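You operate a simulated robot arm through the tools that you are given. There is no shell and no other tool.

You run a simulated two-armed robot. Do the job below in one go: nothing can be reset, and whatever is moved stays where it is left.

JOB
Warm the small cup with hot water from the kettle, then tip it out.
Fine: the cup with the gold rim, over half full; water into the waste tub; kettle on its base, lid shut, cup back on its saucer; leave the other cup.
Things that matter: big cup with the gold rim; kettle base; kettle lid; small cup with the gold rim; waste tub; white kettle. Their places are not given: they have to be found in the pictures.

The check looks at the end state, three seconds after you hand in, the way a careful person would. Anything else that was tipped, shoved, dropped, spilled or broken makes it a failure. A push-on lid holds only when it is set on centred and level and pressed home; a screw cap is set on level and turned clockwise until tight.

ROBOT AND FRAMES
Two 6-joint arms with fingered hands on one trunk that stands fixed in place. Base frame: the origin is at the foot of the trunk, x ahead of it, y to its left, z up. Readings come in mm, degrees, newtons and seconds.
The left shoulder is at [20, 157, 829], the right one opposite. With the tool pointing down near the work surface each hand reaches from about 100 to 800 mm from the base axis, measured 20 degrees to its own side. Payload 4.1 kg a hand.
Tool frame (each hand has its own): the origin (TCP) lies between the finger pads and is the grasp point; the fingertips stand 33 mm ahead of it; z points along the fingers, y is the line along which they close. The gripper opens to 112 mm; its body begins 39 mm behind the TCP. The gripper is a hand of 4 fingers: y runs from the thumb to the fingers, the wrist lies at [-16, -118, -200] in the tool frame.
Orientation is that of the tool frame in the base frame, as a unit quaternion [x, y, z, w]. With the fingers straight down and the wrist toward the robot, the tool's x, y and z point along [0, 1, 0], [1, 0, 0] and [0, 0, -1] of the base frame.

CONTROLS
- The arms move only by the tool drive_tool. It takes "left_plan", "right_plan" or both (then of equal length, played together; a hand with none holds still); each is a list that holds one entry, the list of rows, each a list of 6 numbers: the shift along the base's x, y, z in units of 20 mm (1.0 is 20 mm), then the turn, a rotation vector about the base's x, y, z in units of 5 degrees (1.0 is 5 degrees). In form: [[[dx, dy, dz, wx, wy, wz], ...]]. A call has 1 to 20 rows; each row shifts and turns the commanded pose from where the row before left it. A call with a number of a shift or a turn outside -1 to 1 is refused whole. Each row takes 0.2 s and may step no farther than 50 mm and 8.6 degrees from the row before; otherwise, the whole call is refused. A pose out of reach is approached as far as the arm can. The call stops where the force on the tool passes 40 N (or 10 N more than at its start, if that is more) or the arm is blocked; 0.2 s more then pass. In this call time passes only in rows, and 0.2 s behind the last. It gives the time, the measured TCP pose, the force on the tool (base axes), the opening and the grip force at its end, in the units of the frame above (readings bear some noise), with the torque about the TCP (base axes, N m) and any sound that the robot's microphone picked up, and new pictures: "pictures" is both (left out), scene, wrist or none (wrist: the cameras of the hands that moved).
- Cameras (640 x 400 px; columns grow to the right, rows downward): "scene" is now at [46.1, -28.4, 1482.2]; the picture's right is [-0.26, -0.97, 0.00], its down [-0.47, 0.13, -0.87] and it looks along [0.84, -0.22, -0.49] (base axes); focal length 329 px, centre (320, 200). "left" rides on the left gripper at [-66, -89, -130] in its tool frame; the picture's right is [-0.79, -0.29, 0.54], its down [0.55, -0.71, 0.44] and it looks along [0.26, 0.64, 0.72] (tool axes); focal length 247 px, centre (320, 200). "right" rides on the right gripper at [66, -89, -130] in its tool frame; the picture's right is [-0.79, 0.29, -0.54], its down [-0.55, -0.71, 0.44] and it looks along [-0.26, 0.64, 0.72] (tool axes); focal length 247 px, centre (320, 200).
- set_fingers(index, middle, ring, thumb_bend, thumb_turn, hand): sets how far each is bent, from 0 (flat) to 1 (curled in); at 0.3 the hand is open as for a grip, at 0.7 the pads meet at the TCP. One left out holds its place. A second passes; each finger stops where it meets its share of the squeeze, and holds until it gets a number again. It is the only way to open and close the hand. It gives what a move gives, with no picture; readings hold the bend of each and the force on the fingers (four entries, about 0 where the hand has none), thumb and palm. thumb_turn goes from beside the hand (0) to across from the fingers (1), as for a grip.
- pan_tilt(pan, tilt): turns the head with the scene camera to pan (to the left, within 86 degrees either way) and tilt (down, from -29 to 69), counted from straight ahead of the robot. It gives what a move gives, and a new picture of the scene camera.
- measure_at(camera, pixels): for up to 12 pixels [column, row] of the newest picture of that camera ("zoom" is the newest enlarged one), the place [x, y, z] in the base frame of the surface seen there, good to about 2 mm, but the place of the scene camera against the robot may be out by one fixed shift of up to 25 mm in any direction. The clock stands still meanwhile.
- close_up(camera, box): a new picture of the part [left, top, right, bottom] of that camera's present view, enlarged. The clock stands still meanwhile.
- close_job(): hands the job in; it is judged then, once.

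Unless the task says otherwise, let go and move clear before handing in.

The tools are called after "Emit:" by a JSON object that holds its "method" and its "body". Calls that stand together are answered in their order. drive_tool: Moves the arms, as the interface text tells. Its arguments: {"type":"object","properties":{"left_plan":{"type":"array","items":{"type":"array","items":{"type":"array","items":{"type":"number"}}}},"right_plan":{"type":"array","items":{"type":"array","items":{"type":"array","items":{"type":"number"}}}},"pictures":{"type":"string","enum":["both","scene","wrist","none"]}},"required":[]} The other tools are called the same way: set_fingers (index, middle, ring, thumb_bend, thumb_turn, hand) moves the fingers one by one; pan_tilt (pan, tilt) turns the head that bears the scene camera; measure_at (camera, pixels) gives the place of the surface under pixels of a picture; close_up (camera, box) takes an enlarged picture of a part of a camera's view; close_job () hands the job in.

At the start:

```text
t: 0.0
left_tcp_pos: [320.1, 14.5, 1256.6]
left_ee_rot: [0.82, 0.572, 0.001, 0.0]
left_contact_force: [0.2, -0.5, 0.3]
left_torque: [0.0, 0.01, 0.0]
left_width: 111.7
left_grasp_force: 0.1
left_shape: jaw
left_bend: [0.3, 0.3, 0.3, 0.3, 0.98]
left_finger forces: [0.0, 0.0, 0.0, 0.1, 0.1, 0.1]
right_tcp_pos: [306.6, -348.9, 1285.9]
right_ee_rot: [0.82, 0.572, 0.0, 0.0]
right_contact_force: [1.4, -0.7, 0.0]
right_torque: [0.02, 0.0, 0.0]
right_width: 111.6
right_grasp_force: 0.0
right_shape: jaw
right_bend: [0.3, 0.3, 0.3, 0.3, 0.98]
right_finger forces: [0.0, 0.0, 0.0, 0.1, 0.1, 0.0]
head pan, tilt (commanded): [-14.9, 29.4]
```

scene: 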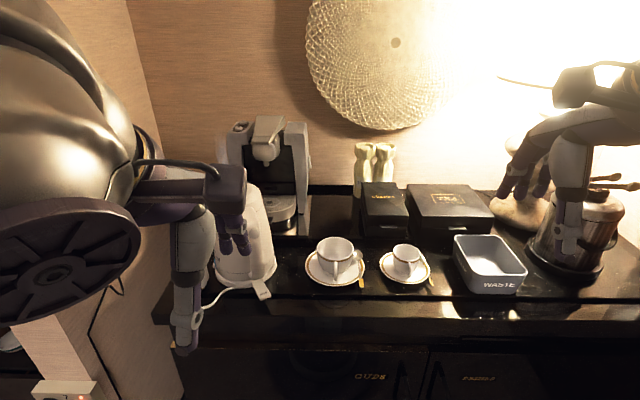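
right: 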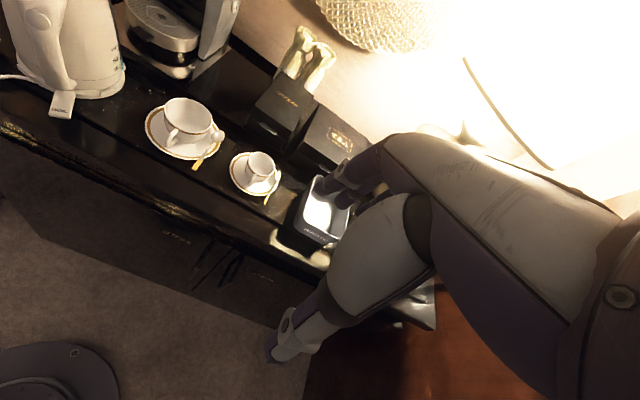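
left: 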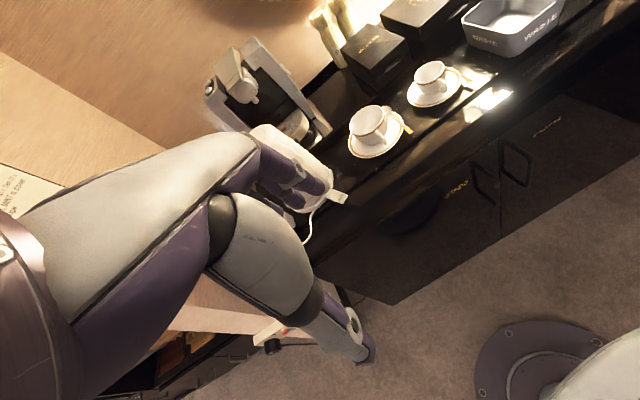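

The scene shows the white kettle around pixel (245,240) behind the left hand, the big cup at (335,258), the small cup at (406,262), and the waste tub at (490,265). I'll zoom in on these before moving.

Emit:
{"method": "close_up", "body": {"camera": "scene", "box": [190, 150, 350, 310]}}

Emit:
{"method": "measure_at", "body": {"camera": "scene", "pixels": [[335, 262], [406, 250], [406, 275], [490, 260], [456, 237], [510, 238], [527, 270], [485, 290], [265, 290], [300, 300], [245, 285], [420, 300]]}}

Emit:
{"method": "close_up", "body": {"camera": "right", "box": [0, 0, 200, 130]}}

```text
2.50 times, centred on (270, 230) of scene
```

zoom: 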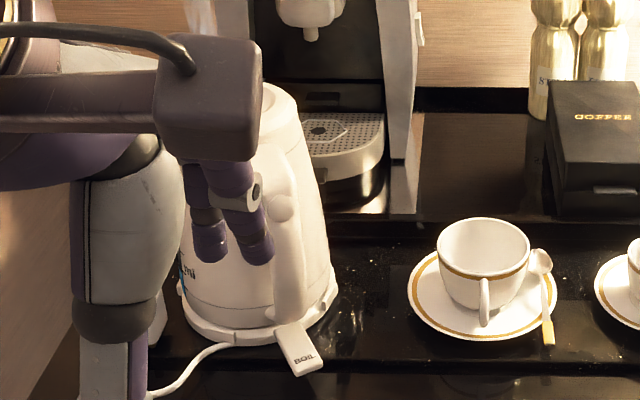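

```text
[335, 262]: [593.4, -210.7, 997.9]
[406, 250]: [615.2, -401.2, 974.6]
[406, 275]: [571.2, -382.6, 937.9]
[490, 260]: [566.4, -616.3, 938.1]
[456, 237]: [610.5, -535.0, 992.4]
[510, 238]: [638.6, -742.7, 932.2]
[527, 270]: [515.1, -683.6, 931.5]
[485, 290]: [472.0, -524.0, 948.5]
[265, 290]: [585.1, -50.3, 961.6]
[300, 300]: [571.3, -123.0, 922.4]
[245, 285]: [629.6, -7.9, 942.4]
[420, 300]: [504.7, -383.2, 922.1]
```

```text
3.08 times, centred on (100, 65) of right
```

zoom: 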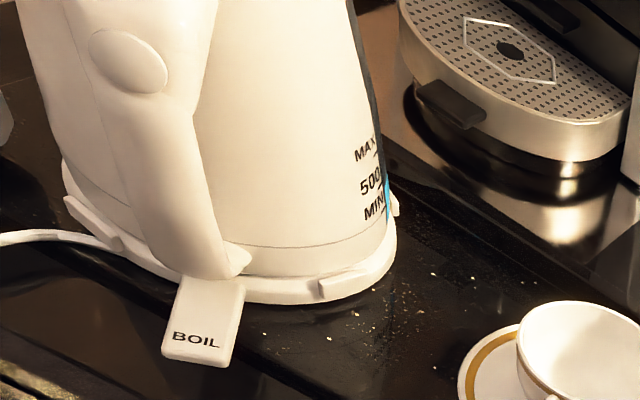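

The right wrist view shows the kettle on its base with a BOIL tab and a water window marked MIN/500/MAX. I'll zoom on the other items and both wrist views to see the kettle lid, the cups and the tub.

Emit:
{"method": "close_up", "body": {"camera": "scene", "box": [290, 220, 450, 320]}}

Emit:
{"method": "close_up", "body": {"camera": "scene", "box": [440, 160, 640, 310]}}

Emit:
{"method": "close_up", "body": {"camera": "right", "box": [130, 80, 370, 260]}}

Emit:
{"method": "close_up", "body": {"camera": "left", "box": [200, 40, 420, 260]}}

```text
4.00 times, centred on (370, 270) of scene
```

zoom: 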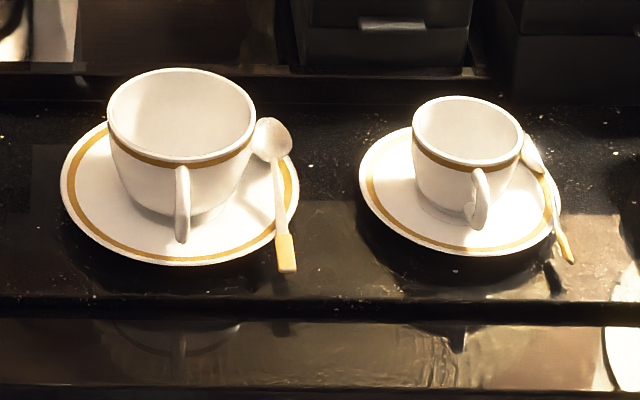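

```text
2.67 times, centred on (540, 235) of scene
```

zoom: 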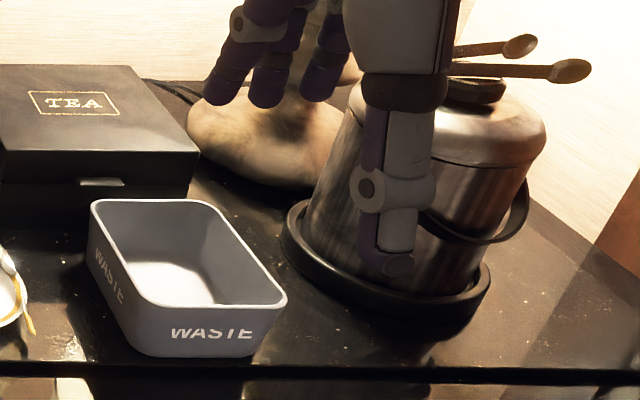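

```text
2.22 times, centred on (250, 170) of right
```

zoom: 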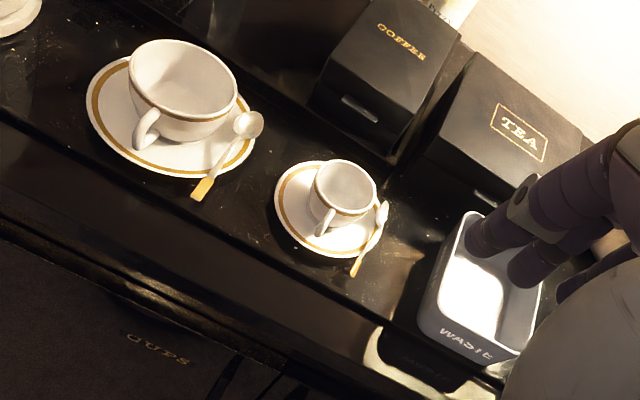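

```text
1.82 times, centred on (310, 150) of left
```

zoom: 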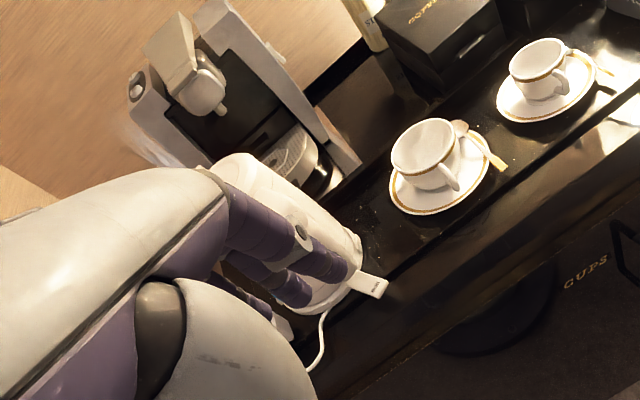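

The left hand blocks the scene view of the kettle, so I can't yet see its lid. I'll pan the head left to see what room the left arm has before I swing it aside.

Emit:
{"method": "pan_tilt", "body": {"pan": 15, "tilt": 35}}

```text
t: 0.9
left_tcp_pos: [320.9, 15.4, 1255.5]
left_ee_rot: [0.82, 0.572, 0.001, 0.0]
left_contact_force: [0.6, -0.5, -0.4]
left_torque: [0.0, 0.02, 0.01]
left_width: 111.7
left_grasp_force: 0.1
left_shape: jaw
left_bend: [0.3, 0.3, 0.3, 0.3, 0.98]
left_finger forces: [0.1, 0.0, 0.0, 0.1, 0.1, 0.0]
right_tcp_pos: [306.1, -349.3, 1285.1]
right_ee_rot: [0.82, 0.572, 0.0, 0.0]
right_contact_force: [-0.3, 0.1, 0.8]
right_torque: [0.0, -0.01, 0.04]
right_width: 111.9
right_grasp_force: 0.0
right_shape: jaw
right_bend: [0.3, 0.3, 0.3, 0.3, 0.98]
right_finger forces: [0.1, 0.0, 0.0, 0.0, 0.1, 0.0]
head pan, tilt (commanded): [15.0, 35.0]
```

scene: 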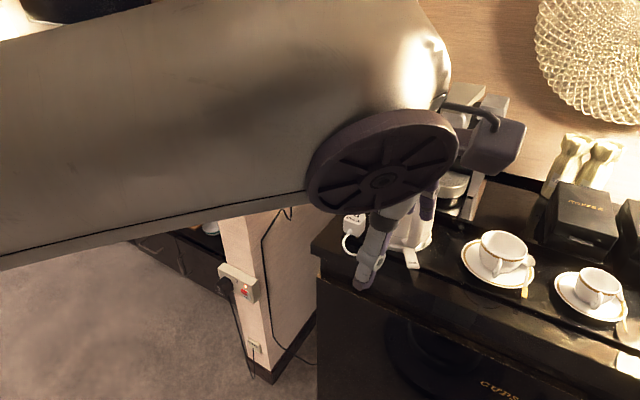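

The panned view shows a wall stub with a socket (240,285) to the left of the counter. I'll measure it so the left arm stays clear.

Emit:
{"method": "measure_at", "body": {"camera": "scene", "pixels": [[226, 235], [258, 330], [243, 285], [300, 240], [320, 245], [355, 225], [410, 245], [425, 230], [438, 205], [330, 310]]}}

Emit:
{"method": "close_up", "body": {"camera": "scene", "box": [200, 190, 460, 350]}}

```text
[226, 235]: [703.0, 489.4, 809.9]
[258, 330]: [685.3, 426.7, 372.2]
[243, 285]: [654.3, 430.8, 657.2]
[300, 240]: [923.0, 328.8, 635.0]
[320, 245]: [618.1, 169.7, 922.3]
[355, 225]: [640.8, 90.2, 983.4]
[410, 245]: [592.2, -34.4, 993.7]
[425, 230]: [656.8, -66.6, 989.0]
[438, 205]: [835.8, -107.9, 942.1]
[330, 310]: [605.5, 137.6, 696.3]
```

```text
2.46 times, centred on (330, 270) of scene
```

zoom: 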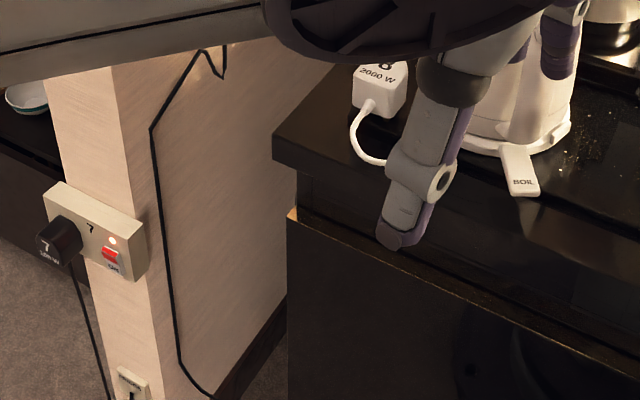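

The wall stub starts beyond y≈330 and x≈650, so the left arm has room near x≈300. I'll shift the left hand 120 mm left while turning it so the fingers point right with the thumb side up, which is the pose I want for gripping the kettle handle.

Emit:
{"method": "drive_tool", "body": {"left_plan": [[[0, 0.33, 0, -0.938, 0.346, 0], [0, 0.33, 0, -0.938, 0.346, 0], [0, 0.33, 0, -0.938, 0.346, 0], [0, 0.33, 0, -0.938, 0.346, 0], [0, 0.33, 0, -0.938, 0.346, 0], [0, 0.33, 0, -0.938, 0.346, 0], [0, 0.33, 0, -0.938, 0.346, 0], [0, 0.33, 0, -0.938, 0.346, 0], [0, 0.33, 0, -0.938, 0.346, 0], [0, 0.33, 0, -0.938, 0.346, 0], [0, 0.33, 0, -0.938, 0.346, 0], [0, 0.33, 0, -0.938, 0.346, 0], [0, 0.33, 0, -0.938, 0.346, 0], [0, 0.33, 0, -0.938, 0.346, 0], [0, 0.33, 0, -0.938, 0.346, 0], [0, 0.33, 0, -0.938, 0.346, 0], [0, 0.33, 0, -0.938, 0.346, 0], [0, 0.33, 0, -0.938, 0.346, 0]]], "pictures": "both"}}

Emit:
{"method": "pan_tilt", "body": {"pan": -5, "tilt": 32}}

```text
t: 4.8
left_tcp_pos: [321.2, 133.0, 1254.9]
left_ee_rot: [-0.579, -0.404, 0.581, -0.405]
left_contact_force: [-0.1, -1.2, 0.2]
left_torque: [0.0, -0.02, 0.0]
left_width: 111.7
left_grasp_force: 0.1
left_shape: jaw
left_bend: [0.3, 0.3, 0.3, 0.3, 0.98]
left_finger forces: [0.1, 0.0, 0.0, 0.0, 0.0, 0.0]
right_tcp_pos: [305.7, -348.8, 1285.9]
right_ee_rot: [0.82, 0.572, 0.0, 0.0]
right_contact_force: [-0.2, 0.8, 1.0]
right_torque: [0.01, 0.01, 0.0]
right_width: 111.5
right_grasp_force: 0.0
right_shape: jaw
right_bend: [0.3, 0.3, 0.3, 0.3, 0.98]
right_finger forces: [0.0, 0.0, 0.0, 0.0, 0.0, 0.1]
head pan, tilt (commanded): [15.0, 35.0]
```

scene: 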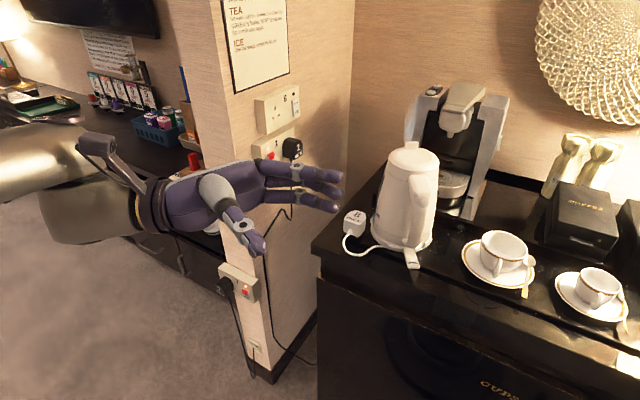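
left: 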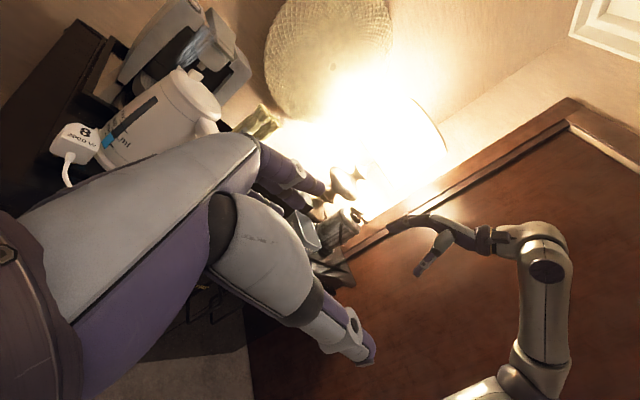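

```text
t: 5.6
left_tcp_pos: [321.3, 132.8, 1255.2]
left_ee_rot: [0.58, 0.404, -0.58, 0.404]
left_contact_force: [0.3, 0.1, 0.3]
left_torque: [-0.02, -0.02, 0.01]
left_width: 111.6
left_grasp_force: 0.0
left_shape: jaw
left_bend: [0.3, 0.3, 0.3, 0.3, 0.98]
left_finger forces: [0.0, 0.1, 0.0, 0.1, 0.0, 0.0]
right_tcp_pos: [306.9, -349.2, 1285.5]
right_ee_rot: [0.82, 0.572, 0.0, 0.0]
right_contact_force: [0.4, 0.3, 0.1]
right_torque: [0.02, 0.02, -0.03]
right_width: 111.6
right_grasp_force: 0.0
right_shape: jaw
right_bend: [0.3, 0.3, 0.3, 0.3, 0.98]
right_finger forces: [0.1, 0.0, 0.1, 0.1, 0.1, 0.1]
head pan, tilt (commanded): [-5.0, 32.0]
```

scene: 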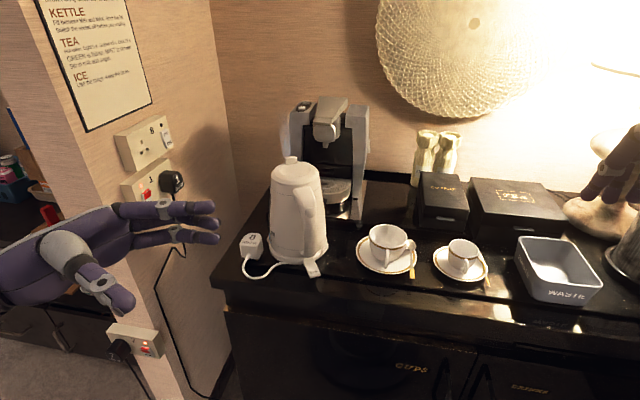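

The view now shows a notice on the wall with a KETTLE section at (90,15), an empty socket 8 at (145,140), and the kettle's plug lying loose on the counter at (252,245). I'll read the notice and look closely at the kettle.

Emit:
{"method": "close_up", "body": {"camera": "scene", "box": [30, 0, 190, 130]}}

Emit:
{"method": "close_up", "body": {"camera": "scene", "box": [225, 140, 345, 290]}}

Emit:
{"method": "close_up", "body": {"camera": "left", "box": [30, 40, 240, 200]}}

Emit:
{"method": "measure_at", "body": {"camera": "scene", "pixels": [[291, 158], [291, 172], [275, 185], [318, 185], [316, 200], [308, 215], [310, 240], [312, 258], [312, 270], [290, 220], [275, 225], [252, 243]]}}

```text
3.08 times, centred on (110, 65) of scene
```

zoom: 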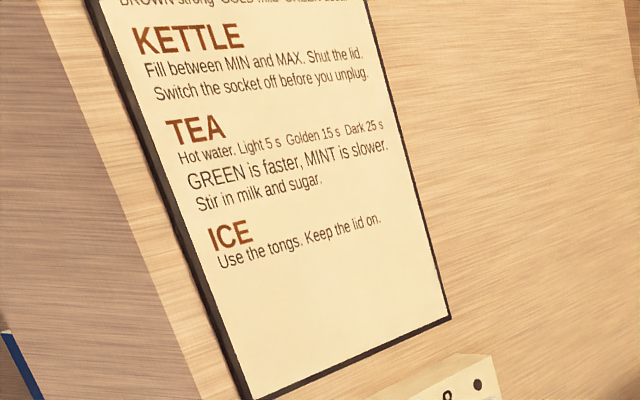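

```text
2.67 times, centred on (285, 215) of scene
```

zoom: 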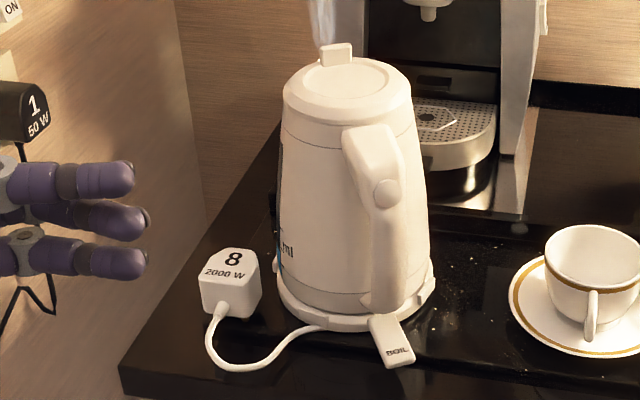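

```text
2.50 times, centred on (135, 120) of left
```

zoom: 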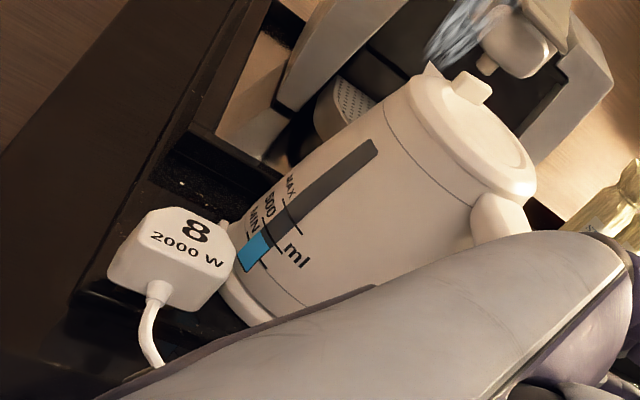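

```text
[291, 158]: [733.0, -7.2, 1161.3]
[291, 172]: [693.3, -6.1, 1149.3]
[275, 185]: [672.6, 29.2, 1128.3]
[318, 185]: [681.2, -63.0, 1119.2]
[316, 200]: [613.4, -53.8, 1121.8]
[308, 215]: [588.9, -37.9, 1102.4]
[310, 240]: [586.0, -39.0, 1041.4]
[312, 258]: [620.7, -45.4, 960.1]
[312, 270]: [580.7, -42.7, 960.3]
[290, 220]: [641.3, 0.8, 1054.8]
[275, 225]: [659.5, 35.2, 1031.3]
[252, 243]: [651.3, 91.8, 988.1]
```

Steam is rising from the kettle at zoom (320,20), the lid looks seated, and the water window shows hot water around MIN, so I won't plug it in. Next I'll measure the same features from the wrist cameras and the scene camera to find the scene camera's fixed shift.

Emit:
{"method": "measure_at", "body": {"camera": "right", "pixels": [[61, 104], [40, 18], [57, 50], [62, 78], [187, 115], [259, 164], [197, 166], [264, 199], [240, 185], [312, 228]]}}

Emit:
{"method": "measure_at", "body": {"camera": "scene", "pixels": [[313, 268], [308, 213], [390, 238], [462, 248], [412, 275], [484, 279], [461, 262], [555, 250], [553, 300], [600, 285], [521, 238], [580, 240]]}}

Emit:
{"method": "close_up", "body": {"camera": "scene", "box": [425, 220, 505, 290]}}

Emit:
{"method": "close_up", "body": {"camera": "right", "box": [215, 135, 295, 215]}}

```text
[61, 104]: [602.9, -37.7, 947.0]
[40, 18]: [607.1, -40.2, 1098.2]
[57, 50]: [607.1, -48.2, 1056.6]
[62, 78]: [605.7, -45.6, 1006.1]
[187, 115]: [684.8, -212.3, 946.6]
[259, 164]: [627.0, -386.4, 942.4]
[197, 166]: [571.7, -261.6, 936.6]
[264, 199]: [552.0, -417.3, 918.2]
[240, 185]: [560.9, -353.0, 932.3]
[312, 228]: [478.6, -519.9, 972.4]
```

```text
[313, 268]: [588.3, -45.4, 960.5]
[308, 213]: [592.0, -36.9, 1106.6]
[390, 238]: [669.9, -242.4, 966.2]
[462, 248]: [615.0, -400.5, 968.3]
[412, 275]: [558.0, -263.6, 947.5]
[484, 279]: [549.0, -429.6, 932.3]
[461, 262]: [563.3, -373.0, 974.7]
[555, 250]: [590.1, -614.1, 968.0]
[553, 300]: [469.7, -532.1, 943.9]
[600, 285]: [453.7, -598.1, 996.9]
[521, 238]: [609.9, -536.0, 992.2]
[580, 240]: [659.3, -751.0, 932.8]
```

```text
5.71 times, centred on (465, 255) of scene
```

zoom: 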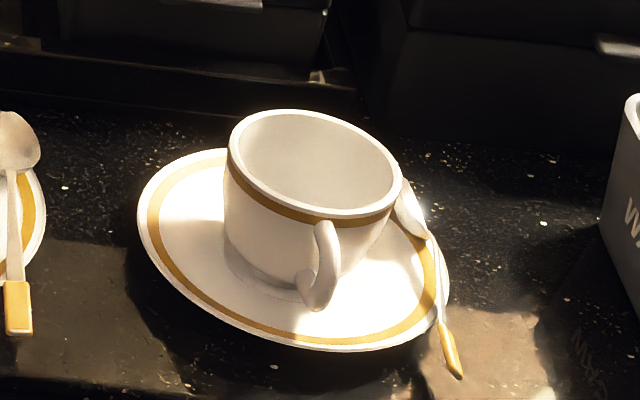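

```text
5.00 times, centred on (255, 175) of right
```

zoom: 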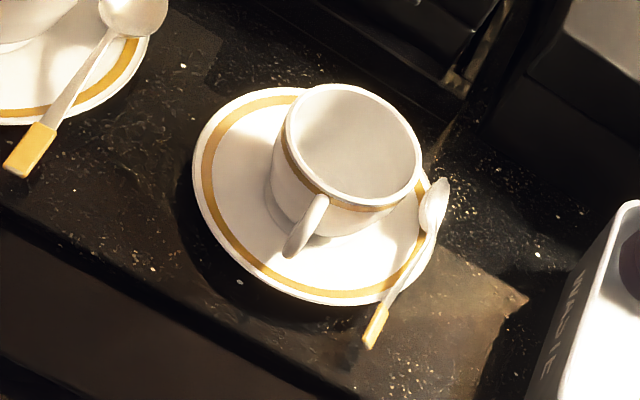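

The right-wrist zoom shows the small cup, with its handle at (305,225) and the spoon at (400,270). I'll measure these features in this zoom first, then the same ones in a scene zoom.

Emit:
{"method": "measure_at", "body": {"camera": "zoom", "pixels": [[374, 330], [303, 225], [355, 150], [298, 92], [415, 200], [200, 150], [300, 290], [500, 200], [437, 200], [340, 200], [352, 92], [400, 275]]}}

Emit:
{"method": "close_up", "body": {"camera": "scene", "box": [425, 220, 505, 290]}}

```text
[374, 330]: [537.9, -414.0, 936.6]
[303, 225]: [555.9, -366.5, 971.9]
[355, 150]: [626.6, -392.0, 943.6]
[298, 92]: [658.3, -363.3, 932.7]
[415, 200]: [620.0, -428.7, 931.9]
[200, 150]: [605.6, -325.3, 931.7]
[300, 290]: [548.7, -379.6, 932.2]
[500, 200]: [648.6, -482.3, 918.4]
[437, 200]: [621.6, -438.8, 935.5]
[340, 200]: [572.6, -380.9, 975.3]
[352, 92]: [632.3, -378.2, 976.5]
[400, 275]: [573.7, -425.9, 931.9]
```

```text
5.71 times, centred on (465, 255) of scene
```

zoom: 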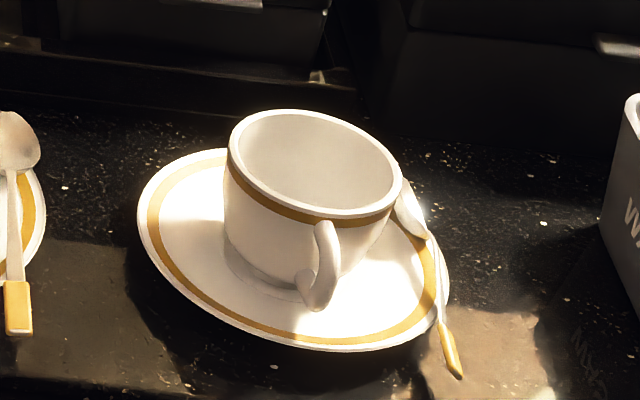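

Emit:
{"method": "measure_at", "body": {"camera": "zoom", "pixels": [[451, 350], [324, 255], [310, 170], [324, 212], [275, 113], [140, 230], [260, 325], [520, 220], [408, 215], [400, 180], [230, 150], [320, 290]]}}

Emit:
{"method": "close_up", "body": {"camera": "right", "box": [215, 135, 295, 185]}}

```text
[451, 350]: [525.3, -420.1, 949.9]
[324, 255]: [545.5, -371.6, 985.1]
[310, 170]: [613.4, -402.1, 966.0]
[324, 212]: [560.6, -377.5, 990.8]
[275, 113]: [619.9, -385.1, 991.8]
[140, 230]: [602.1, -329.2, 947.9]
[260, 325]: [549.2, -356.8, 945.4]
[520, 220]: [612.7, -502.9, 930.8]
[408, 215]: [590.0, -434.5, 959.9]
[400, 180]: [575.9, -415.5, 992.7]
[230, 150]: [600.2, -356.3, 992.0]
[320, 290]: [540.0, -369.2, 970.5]
```

```text
8.00 times, centred on (255, 160) of right
```

zoom: 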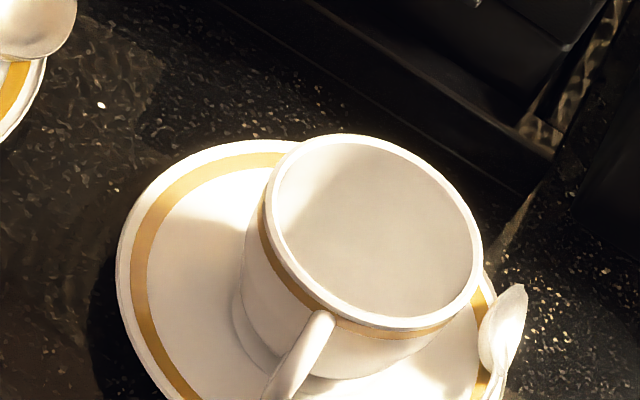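

Comparing features, the scene camera reads about (-12.5, -6, +13) mm off from the wrist camera, so the table is really at z≈918. The small cup is centred near (601,-380) with its rim at z≈977. Next I'll bring the left hand's camera round to the kettle's left side to see the gap behind the handle.

Emit:
{"method": "drive_tool", "body": {"left_plan": [[[0.9, -0.15, -0.8, 0, 0, 0], [0.9, -0.15, -0.8, 0, 0, 0], [0.9, -0.15, -0.8, 0, 0, 0], [0.9, -0.15, -0.8, 0, 0, 0], [0.9, -0.15, -0.8, 0, 0, 0], [0.9, -0.15, -0.8, 0, 0, 0], [0.9, -0.15, -0.8, 0, 0, 0], [0.9, -0.15, -0.8, 0, 0, 0], [0.9, -0.15, -0.8, 0, 0, 0], [0.9, -0.15, -0.8, 0, 0, 0], [0.9, -0.15, -0.8, 0, 0, 0], [0.9, -0.15, -0.8, 0, 0, 0]]], "pictures": "both"}}

```text
t: 8.2
left_tcp_pos: [537.4, 99.2, 1064.4]
left_ee_rot: [-0.579, -0.404, 0.581, -0.404]
left_contact_force: [0.0, -0.2, 0.1]
left_torque: [0.01, -0.01, 0.02]
left_width: 111.6
left_grasp_force: 0.1
left_shape: jaw
left_bend: [0.3, 0.3, 0.3, 0.3, 0.98]
left_finger forces: [0.1, 0.0, 0.0, 0.0, 0.0, 0.0]
right_tcp_pos: [306.2, -349.2, 1285.9]
right_ee_rot: [0.82, 0.572, 0.0, 0.0]
right_contact_force: [0.2, -0.3, 0.4]
right_torque: [0.02, 0.0, 0.0]
right_width: 111.7
right_grasp_force: 0.1
right_shape: jaw
right_bend: [0.3, 0.3, 0.3, 0.3, 0.98]
right_finger forces: [0.0, 0.0, 0.0, 0.1, 0.0, 0.1]
head pan, tilt (commanded): [-5.0, 32.0]
```

scene: 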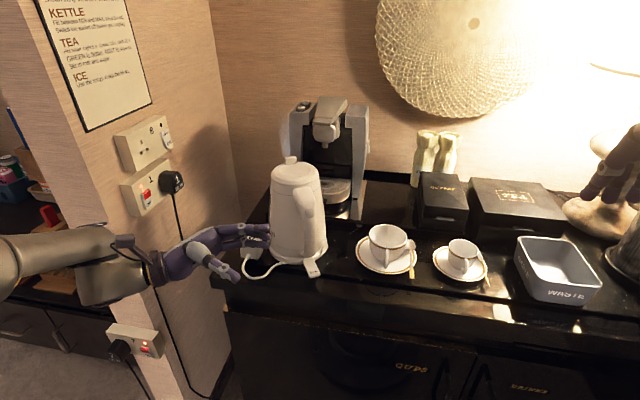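
left: 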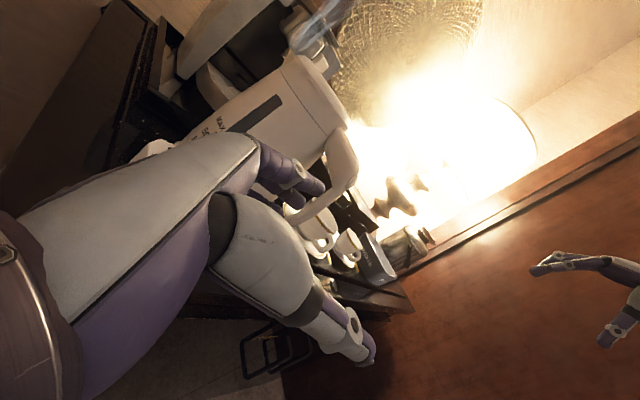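

The left wrist view now shows the handle loop side-on, around (335,165), with a visible gap. I'll zoom in and measure it.

Emit:
{"method": "close_up", "body": {"camera": "left", "box": [230, 30, 390, 230]}}

```text
2.00 times, centred on (310, 130) of left
```

zoom: 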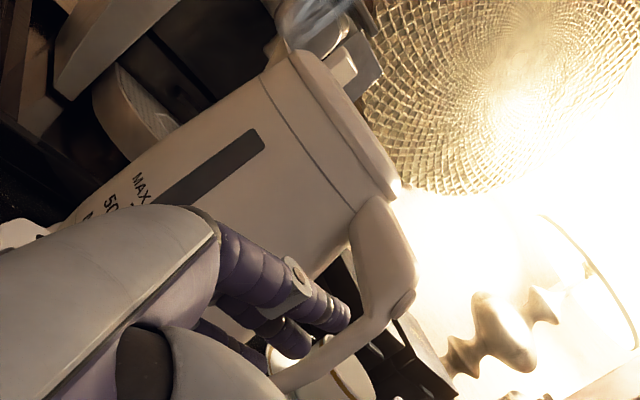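

Emit:
{"method": "measure_at", "body": {"camera": "zoom", "pixels": [[370, 220], [400, 225], [390, 260], [375, 290], [400, 300], [355, 325], [345, 345], [365, 335], [310, 370], [320, 240], [300, 260], [340, 75]]}}

Emit:
{"method": "measure_at", "body": {"camera": "left", "pixels": [[300, 55], [325, 95], [345, 120], [270, 75], [293, 65], [330, 148], [340, 160], [352, 165], [348, 180], [325, 200], [315, 205], [300, 215]]}}

```text
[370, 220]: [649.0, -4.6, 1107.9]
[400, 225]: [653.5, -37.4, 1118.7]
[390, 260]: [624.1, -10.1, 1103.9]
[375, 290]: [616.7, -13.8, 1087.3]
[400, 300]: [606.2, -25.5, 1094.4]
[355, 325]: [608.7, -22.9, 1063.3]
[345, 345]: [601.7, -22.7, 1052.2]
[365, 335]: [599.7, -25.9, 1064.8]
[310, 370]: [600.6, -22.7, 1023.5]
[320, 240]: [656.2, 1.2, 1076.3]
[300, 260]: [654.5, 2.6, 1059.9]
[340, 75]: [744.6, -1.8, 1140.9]
```

```text
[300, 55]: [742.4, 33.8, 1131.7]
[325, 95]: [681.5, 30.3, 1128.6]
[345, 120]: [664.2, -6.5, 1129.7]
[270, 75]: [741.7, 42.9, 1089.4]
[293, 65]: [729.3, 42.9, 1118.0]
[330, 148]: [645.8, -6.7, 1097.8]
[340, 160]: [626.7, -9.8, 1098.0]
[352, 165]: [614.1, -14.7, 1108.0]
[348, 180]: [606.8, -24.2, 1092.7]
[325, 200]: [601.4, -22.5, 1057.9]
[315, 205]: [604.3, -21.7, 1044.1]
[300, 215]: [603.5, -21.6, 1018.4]
```

The handle bar's left side is near (603,-22) from z≈1018 to 1095, and the body surface behind it is near x≈655, so there are roughly 40 mm of gap. I'll measure the kettle's top and base outlines in the scene view to locate its axis and spout.

Emit:
{"method": "close_up", "body": {"camera": "scene", "box": [255, 145, 345, 215]}}

Emit:
{"method": "close_up", "body": {"camera": "left", "box": [230, 0, 370, 110]}}

```text
5.71 times, centred on (300, 180) of scene
```

zoom: 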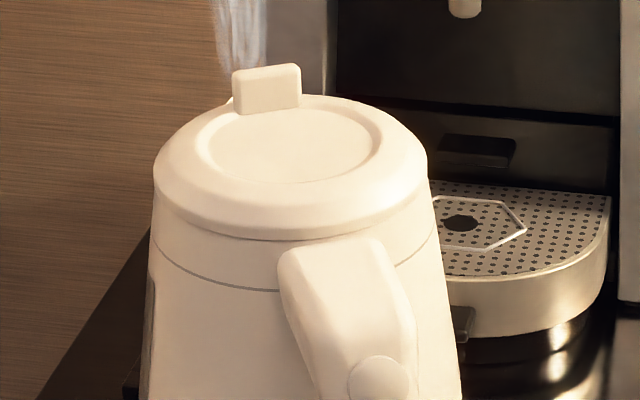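

```text
3.64 times, centred on (300, 55) of left
```

zoom: 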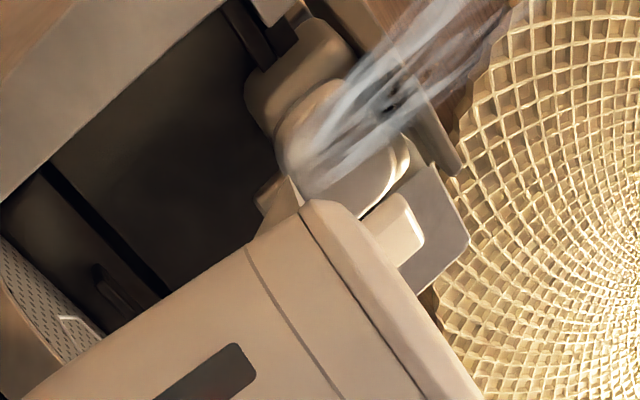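

Emit:
{"method": "measure_at", "body": {"camera": "zoom", "pixels": [[292, 195], [288, 182], [297, 205], [305, 240], [270, 255], [310, 205], [350, 270], [420, 370], [400, 225], [250, 250], [380, 240]]}}

Emit:
{"method": "close_up", "body": {"camera": "scene", "box": [255, 145, 345, 215]}}

```text
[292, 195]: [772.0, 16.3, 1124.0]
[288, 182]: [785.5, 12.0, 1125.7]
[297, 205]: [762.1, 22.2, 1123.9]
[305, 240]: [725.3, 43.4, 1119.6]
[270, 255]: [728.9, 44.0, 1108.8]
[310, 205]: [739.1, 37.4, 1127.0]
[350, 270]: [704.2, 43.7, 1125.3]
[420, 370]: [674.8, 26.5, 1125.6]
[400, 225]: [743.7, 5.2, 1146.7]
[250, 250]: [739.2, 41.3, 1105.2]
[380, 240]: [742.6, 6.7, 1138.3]
```

```text
5.71 times, centred on (300, 180) of scene
```

zoom: 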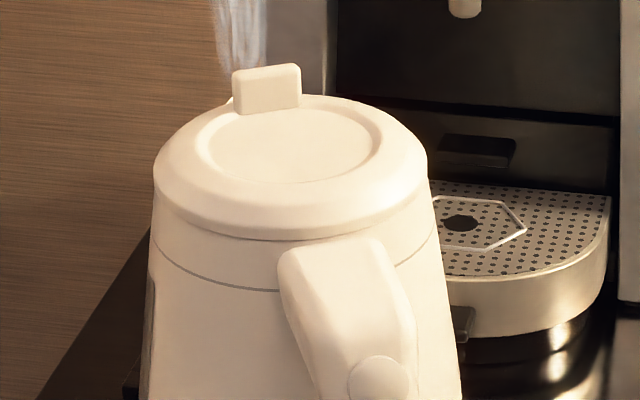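

Emit:
{"method": "measure_at", "body": {"camera": "zoom", "pixels": [[160, 178], [422, 175], [290, 145], [290, 232], [350, 104], [265, 95], [290, 180], [340, 280], [378, 375], [300, 270], [400, 300], [232, 102]]}}

Emit:
{"method": "measure_at", "body": {"camera": "right", "pixels": [[35, 12], [46, 14], [48, 30], [60, 35], [42, 40], [65, 60], [52, 62], [60, 85], [70, 82], [45, 85], [110, 95], [30, 75]]}}

```text
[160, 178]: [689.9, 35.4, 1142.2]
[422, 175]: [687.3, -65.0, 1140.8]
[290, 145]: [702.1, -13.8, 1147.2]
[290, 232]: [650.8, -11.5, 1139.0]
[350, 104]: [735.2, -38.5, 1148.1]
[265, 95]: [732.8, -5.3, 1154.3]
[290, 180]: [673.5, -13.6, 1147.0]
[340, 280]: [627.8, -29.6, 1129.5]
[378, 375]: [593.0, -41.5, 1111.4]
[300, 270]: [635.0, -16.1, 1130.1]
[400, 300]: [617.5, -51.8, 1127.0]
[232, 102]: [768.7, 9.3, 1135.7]
```

```text
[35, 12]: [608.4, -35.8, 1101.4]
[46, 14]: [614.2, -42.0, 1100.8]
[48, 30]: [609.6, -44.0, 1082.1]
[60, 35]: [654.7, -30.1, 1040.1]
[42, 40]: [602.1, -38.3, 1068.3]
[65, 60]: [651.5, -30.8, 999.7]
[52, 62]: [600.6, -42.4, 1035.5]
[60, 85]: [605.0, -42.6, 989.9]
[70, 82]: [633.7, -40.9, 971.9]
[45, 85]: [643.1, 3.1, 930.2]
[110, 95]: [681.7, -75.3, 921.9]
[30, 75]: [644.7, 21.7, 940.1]
```

The kettle geometry is clear now: spout tip near (784,13,1125), handle bar centre near (605,-35), and forward direction about 15° left of straight ahead. Before committing, I'll park the right hand off to the right and test with the empty left hand whether the pouring pose over the small cup can be reached.

Emit:
{"method": "drive_tool", "body": {"left_plan": [[[-0.489, -0.354, 0.486, 0, 0, 0.289], [-0.489, -0.354, 0.486, 0, 0, 0.289], [-0.489, -0.354, 0.486, 0, 0, 0.289], [-0.489, -0.354, 0.486, 0, 0, 0.289], [-0.489, -0.354, 0.486, 0, 0, 0.289], [-0.489, -0.354, 0.486, 0, 0, 0.289], [-0.489, -0.354, 0.486, 0, 0, 0.289], [-0.489, -0.354, 0.486, 0, 0, 0.289], [-0.489, -0.354, 0.486, 0, 0, 0.289], [-0.489, -0.354, 0.486, 0, 0, 0.289], [-0.489, -0.354, 0.486, 0, 0, 0.289], [-0.489, -0.354, 0.486, 0, 0, 0.289], [-0.489, -0.354, 0.486, 0, 0, 0.289], [-0.489, -0.354, 0.486, 0, 0, 0.289]]], "right_plan": [[[0.086, -0.968, -0.129, 0, 0, -0.786], [0.086, -0.968, -0.129, 0, 0, -0.786], [0.086, -0.968, -0.129, 0, 0, -0.786], [0.086, -0.968, -0.129, 0, 0, -0.786], [0.086, -0.968, -0.129, 0, 0, -0.786], [0.086, -0.968, -0.129, 0, 0, -0.786], [0.086, -0.968, -0.129, 0, 0, -0.786], [0.086, -0.968, -0.129, 0, 0, -0.786], [0.086, -0.968, -0.129, 0, 0, -0.786], [0.086, -0.968, -0.129, 0, 0, -0.786], [0.086, -0.968, -0.129, 0, 0, -0.786], [0.086, -0.968, -0.129, 0, 0, -0.786], [0.086, -0.968, -0.129, 0, 0, -0.786], [0.086, -0.968, -0.129, 0, 0, -0.786]]], "pictures": "both"}}

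```text
t: 11.2
left_tcp_pos: [400.0, 0.4, 1198.7]
left_ee_rot: [-0.5, -0.5, 0.501, -0.5]
left_contact_force: [-0.5, 0.6, 0.3]
left_torque: [0.02, 0.02, -0.02]
left_width: 111.6
left_grasp_force: 0.0
left_shape: jaw
left_bend: [0.3, 0.3, 0.3, 0.3, 0.98]
left_finger forces: [0.0, 0.0, 0.1, 0.1, 0.1, 0.0]
right_tcp_pos: [330.4, -618.8, 1248.9]
right_ee_rot: [0.992, 0.127, 0.0, 0.001]
right_contact_force: [0.2, 0.9, 0.0]
right_torque: [-0.03, 0.0, -0.02]
right_width: 111.3
right_grasp_force: 0.0
right_shape: jaw
right_bend: [0.3, 0.3, 0.3, 0.3, 0.98]
right_finger forces: [0.0, 0.0, 0.1, 0.0, 0.1, 0.0]
head pan, tilt (commanded): [-5.0, 32.0]
```

scene: 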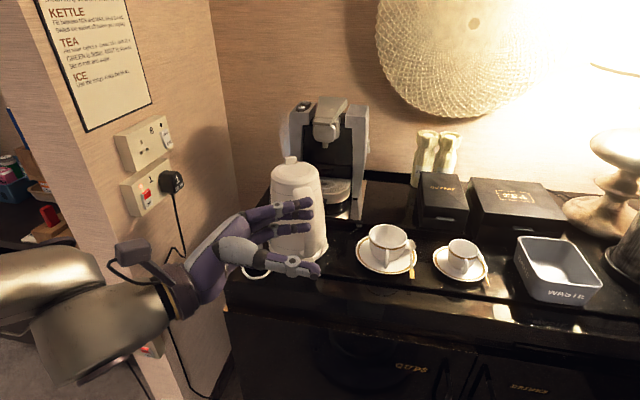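
right: 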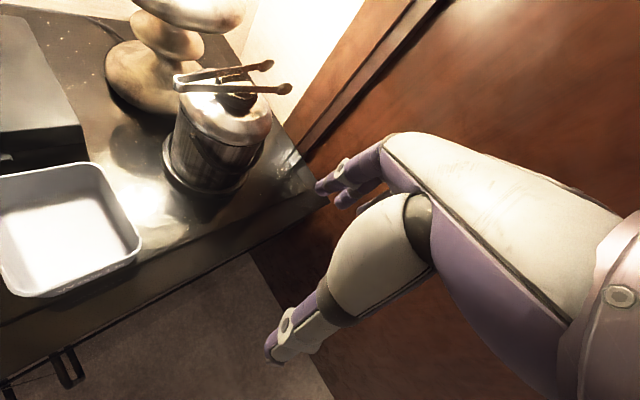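
left: 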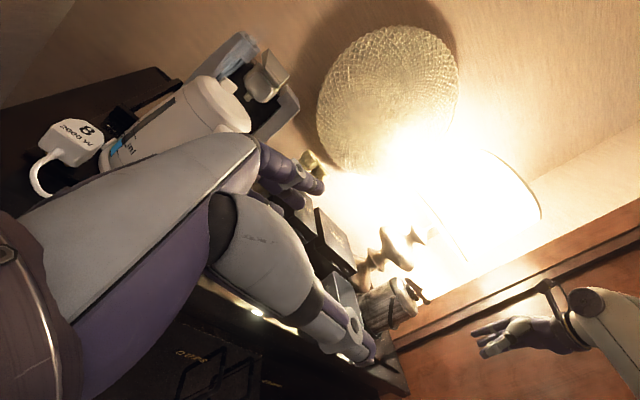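

Both arms are clear of everything. I'll move the empty left hand to the pouring pose, about (464,-380,1180) tilted 70° nose-down, purely as a reach test.

Emit:
{"method": "drive_tool", "body": {"left_plan": [[[0.168, -1, -0.05, 0, 0.737, 0], [0.168, -1, -0.05, 0, 0.737, 0], [0.168, -1, -0.05, 0, 0.737, 0], [0.168, -1, -0.05, 0, 0.737, 0], [0.168, -1, -0.05, 0, 0.737, 0], [0.168, -1, -0.05, 0, 0.737, 0], [0.168, -1, -0.05, 0, 0.737, 0], [0.168, -1, -0.05, 0, 0.737, 0], [0.168, -1, -0.05, 0, 0.737, 0], [0.168, -1, -0.05, 0, 0.737, 0], [0.168, -1, -0.05, 0, 0.737, 0], [0.168, -1, -0.05, 0, 0.737, 0], [0.168, -1, -0.05, 0, 0.737, 0], [0.168, -1, -0.05, 0, 0.737, 0], [0.168, -1, -0.05, 0, 0.737, 0], [0.168, -1, -0.05, 0, 0.737, 0], [0.168, -1, -0.05, 0, 0.737, 0], [0.168, -1, -0.05, 0, 0.737, 0], [0.168, -1, -0.05, 0, 0.737, 0]]], "pictures": "both"}}

```text
t: 15.2
left_tcp_pos: [464.7, -381.5, 1180.2]
left_ee_rot: [-0.121, -0.696, 0.697, -0.122]
left_contact_force: [0.0, 0.3, -0.1]
left_torque: [0.03, -0.04, 0.0]
left_width: 111.8
left_grasp_force: 0.1
left_shape: jaw
left_bend: [0.3, 0.3, 0.3, 0.3, 0.98]
left_finger forces: [0.0, 0.0, 0.0, 0.0, 0.1, 0.0]
right_tcp_pos: [330.7, -619.2, 1249.6]
right_ee_rot: [0.992, 0.129, 0.0, 0.0]
right_contact_force: [-0.2, 1.2, 0.7]
right_torque: [-0.01, 0.0, -0.02]
right_width: 111.5
right_grasp_force: 0.1
right_shape: jaw
right_bend: [0.3, 0.3, 0.3, 0.3, 0.98]
right_finger forces: [0.0, 0.1, 0.0, 0.0, 0.1, 0.0]
head pan, tilt (commanded): [-5.0, 32.0]
```

scene: 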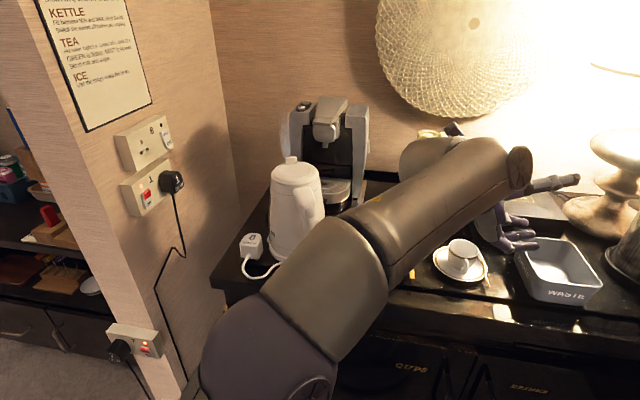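
left: 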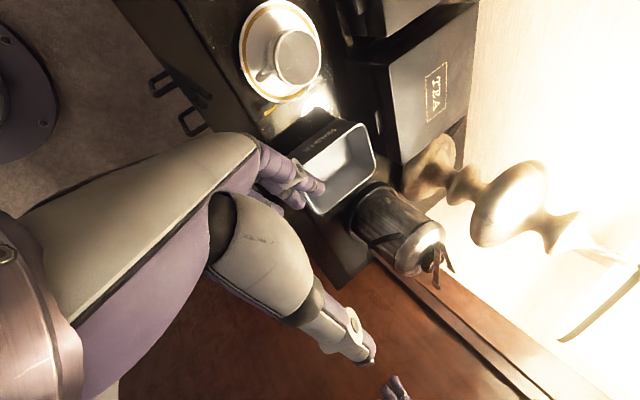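

The pour pose is reached exactly, and from here the left camera looks straight down on the small cup at (283,55). I'll use this view to locate the cup and tub precisely.

Emit:
{"method": "close_up", "body": {"camera": "left", "box": [225, 0, 345, 110]}}

Emit:
{"method": "measure_at", "body": {"camera": "left", "pixels": [[262, 32], [320, 32], [292, 85], [346, 140], [373, 165], [330, 150], [355, 125], [318, 212], [300, 195], [345, 175], [375, 155], [280, 110]]}}

```text
3.64 times, centred on (285, 55) of left
```

zoom: 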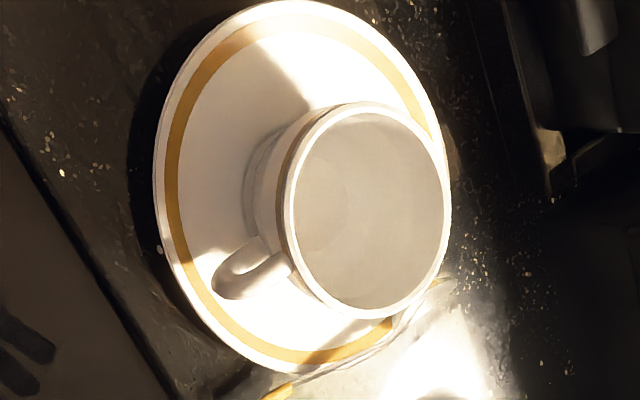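

```text
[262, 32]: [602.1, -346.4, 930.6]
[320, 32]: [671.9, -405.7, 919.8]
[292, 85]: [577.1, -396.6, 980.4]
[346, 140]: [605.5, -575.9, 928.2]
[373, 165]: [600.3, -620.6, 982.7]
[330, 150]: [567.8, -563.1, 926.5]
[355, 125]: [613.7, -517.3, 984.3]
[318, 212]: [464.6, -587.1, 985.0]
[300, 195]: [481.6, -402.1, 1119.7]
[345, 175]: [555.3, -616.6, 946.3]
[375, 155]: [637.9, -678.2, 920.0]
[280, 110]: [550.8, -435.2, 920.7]
```

Emit:
{"method": "measure_at", "body": {"camera": "zoom", "pixels": [[365, 107], [447, 190], [385, 312], [290, 200], [320, 130], [430, 260], [310, 285], [240, 275], [365, 210], [270, 205], [425, 130], [220, 350]]}}

Emit:
{"method": "close_up", "body": {"camera": "left", "box": [255, 100, 395, 230]}}

```text
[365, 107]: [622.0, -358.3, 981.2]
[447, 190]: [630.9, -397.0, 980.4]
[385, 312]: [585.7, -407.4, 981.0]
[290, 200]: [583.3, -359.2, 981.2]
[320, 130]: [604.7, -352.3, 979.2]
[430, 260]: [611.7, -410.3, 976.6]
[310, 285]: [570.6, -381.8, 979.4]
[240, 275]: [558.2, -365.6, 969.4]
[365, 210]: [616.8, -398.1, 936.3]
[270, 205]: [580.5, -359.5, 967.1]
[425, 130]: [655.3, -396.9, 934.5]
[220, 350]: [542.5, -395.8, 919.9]
```

```text
3.08 times, centred on (325, 165) of left
```

zoom: 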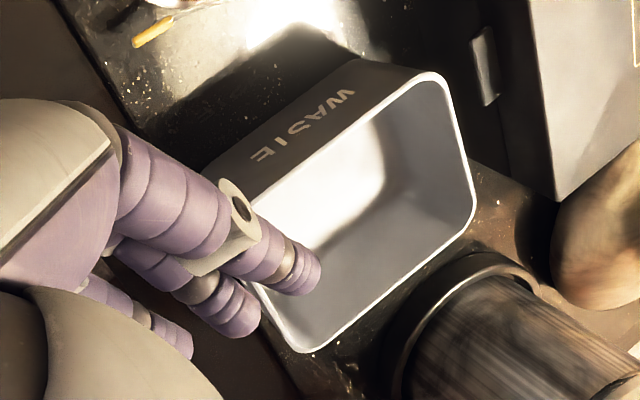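

Emit:
{"method": "measure_at", "body": {"camera": "zoom", "pixels": [[437, 78], [472, 205], [305, 350], [345, 60], [420, 95], [250, 190], [360, 180], [430, 180], [350, 320], [460, 150]]}}

Emit:
{"method": "set_fingers", "body": {"hand": "left", "index": 0.5, "middle": 0.5, "ring": 0.5, "thumb_bend": 0.5}}

```text
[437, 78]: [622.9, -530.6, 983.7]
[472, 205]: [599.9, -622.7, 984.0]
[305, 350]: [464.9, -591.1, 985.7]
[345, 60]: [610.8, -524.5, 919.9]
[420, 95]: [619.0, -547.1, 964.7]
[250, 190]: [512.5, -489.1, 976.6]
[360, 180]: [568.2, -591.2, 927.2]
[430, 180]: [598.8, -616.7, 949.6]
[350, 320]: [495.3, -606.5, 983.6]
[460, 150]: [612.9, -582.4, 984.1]
```

```text
t: 16.2
left_tcp_pos: [465.3, -382.1, 1180.0]
left_ee_rot: [-0.123, -0.696, 0.697, -0.121]
left_contact_force: [0.4, -0.5, 0.4]
left_torque: [-0.02, 0.0, -0.02]
left_width: 58.2
left_grasp_force: 0.0
left_shape: fingers
left_bend: [0.5, 0.5, 0.5, 0.5, 0.98]
left_finger forces: [0.1, 0.1, 0.0, 0.0, 0.1, 0.1]
right_tcp_pos: [329.8, -619.1, 1250.3]
right_ee_rot: [0.992, 0.128, 0.0, 0.0]
right_contact_force: [-1.2, -0.5, -0.3]
right_torque: [0.0, 0.02, 0.01]
right_width: 111.6
right_grasp_force: 0.1
right_shape: jaw
right_bend: [0.3, 0.3, 0.3, 0.3, 0.98]
right_finger forces: [0.1, 0.1, 0.1, 0.0, 0.1, 0.0]
head pan, tilt (commanded): [-5.0, 32.0]
```

The cup rim is centred at about (602,-382) with z≈980. The tub rim sits at z≈984 with corners near (623,-531), (600,-623) and (465,-591). I'll retrace the left arm back to the left, toward the kettle.

Emit:
{"method": "drive_tool", "body": {"left_plan": [[[-0.168, 1, 0.05, 0, -0.737, 0], [-0.168, 1, 0.05, 0, -0.737, 0], [-0.168, 1, 0.05, 0, -0.737, 0], [-0.168, 1, 0.05, 0, -0.737, 0], [-0.168, 1, 0.05, 0, -0.737, 0], [-0.168, 1, 0.05, 0, -0.737, 0], [-0.168, 1, 0.05, 0, -0.737, 0], [-0.168, 1, 0.05, 0, -0.737, 0], [-0.168, 1, 0.05, 0, -0.737, 0], [-0.168, 1, 0.05, 0, -0.737, 0], [-0.168, 1, 0.05, 0, -0.737, 0], [-0.168, 1, 0.05, 0, -0.737, 0], [-0.168, 1, 0.05, 0, -0.737, 0], [-0.168, 1, 0.05, 0, -0.737, 0], [-0.168, 1, 0.05, 0, -0.737, 0], [-0.168, 1, 0.05, 0, -0.737, 0], [-0.168, 1, 0.05, 0, -0.737, 0], [-0.168, 1, 0.05, 0, -0.737, 0], [-0.168, 1, 0.05, 0, -0.737, 0]]], "pictures": "scene"}}

Emit:
{"method": "set_fingers", "body": {"hand": "left", "index": 0.56, "middle": 0.56, "ring": 0.56, "thumb_bend": 0.4}}

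Emit:
{"method": "close_up", "body": {"camera": "scene", "box": [170, 150, 350, 310]}}

```text
t: 20.2
left_tcp_pos: [399.7, -2.8, 1201.2]
left_ee_rot: [0.501, 0.499, -0.5, 0.5]
left_contact_force: [0.4, -0.1, 0.9]
left_torque: [0.0, 0.04, 0.0]
left_width: 58.1
left_grasp_force: 0.0
left_shape: fingers
left_bend: [0.5, 0.5, 0.5, 0.5, 0.98]
left_finger forces: [0.0, 0.1, 0.1, 0.0, 0.1, 0.0]
right_tcp_pos: [330.4, -619.2, 1248.4]
right_ee_rot: [0.992, 0.128, 0.0, 0.0]
right_contact_force: [-0.7, -0.6, 0.4]
right_torque: [0.0, -0.02, 0.02]
right_width: 111.5
right_grasp_force: 0.0
right_shape: jaw
right_bend: [0.3, 0.3, 0.3, 0.3, 0.98]
right_finger forces: [0.1, 0.0, 0.0, 0.0, 0.0, 0.0]
head pan, tilt (commanded): [-5.0, 32.0]
```

scene: 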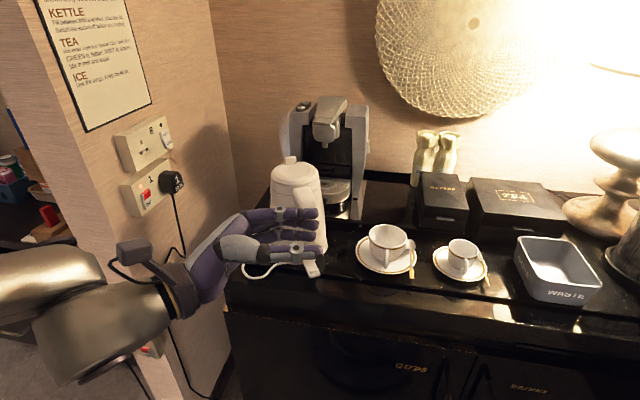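

```text
t: 21.2
left_tcp_pos: [400.8, -2.1, 1200.2]
left_ee_rot: [-0.5, -0.5, 0.501, -0.499]
left_contact_force: [-0.2, -0.1, -0.2]
left_torque: [-0.02, -0.01, 0.0]
left_width: 63.2
left_grasp_force: 0.0
left_shape: fingers
left_bend: [0.56, 0.56, 0.56, 0.4, 0.98]
left_finger forces: [0.2, 0.0, 0.0, 0.1, 0.1, 0.1]
right_tcp_pos: [330.5, -618.8, 1248.6]
right_ee_rot: [0.992, 0.129, 0.0, -0.001]
right_contact_force: [-0.3, -0.7, 0.2]
right_torque: [-0.01, 0.02, 0.0]
right_width: 111.5
right_grasp_force: 0.1
right_shape: jaw
right_bend: [0.3, 0.3, 0.3, 0.3, 0.98]
right_finger forces: [0.0, 0.0, 0.1, 0.0, 0.1, 0.1]
head pan, tilt (commanded): [-5.0, 32.0]
```

```text
2.50 times, centred on (260, 230) of scene
```

zoom: 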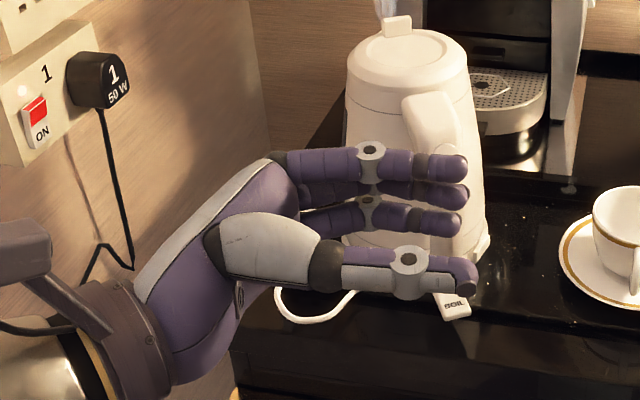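

The fingers are stacked and nearly straight at this bend. I'll measure their surfaces to check how they will fit the 36 mm handle gap.

Emit:
{"method": "measure_at", "body": {"camera": "zoom", "pixels": [[285, 158], [330, 158], [370, 152], [410, 160], [455, 163], [465, 195], [460, 222], [400, 215], [330, 260], [405, 260], [460, 268], [470, 285]]}}

```text
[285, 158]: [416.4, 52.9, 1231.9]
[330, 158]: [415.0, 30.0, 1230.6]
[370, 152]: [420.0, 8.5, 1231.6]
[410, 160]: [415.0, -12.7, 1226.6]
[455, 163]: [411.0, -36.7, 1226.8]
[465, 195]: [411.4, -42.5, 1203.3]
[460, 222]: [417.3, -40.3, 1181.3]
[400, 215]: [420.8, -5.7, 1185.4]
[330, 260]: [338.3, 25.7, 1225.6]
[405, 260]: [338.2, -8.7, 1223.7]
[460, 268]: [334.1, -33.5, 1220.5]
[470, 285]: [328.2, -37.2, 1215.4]
```

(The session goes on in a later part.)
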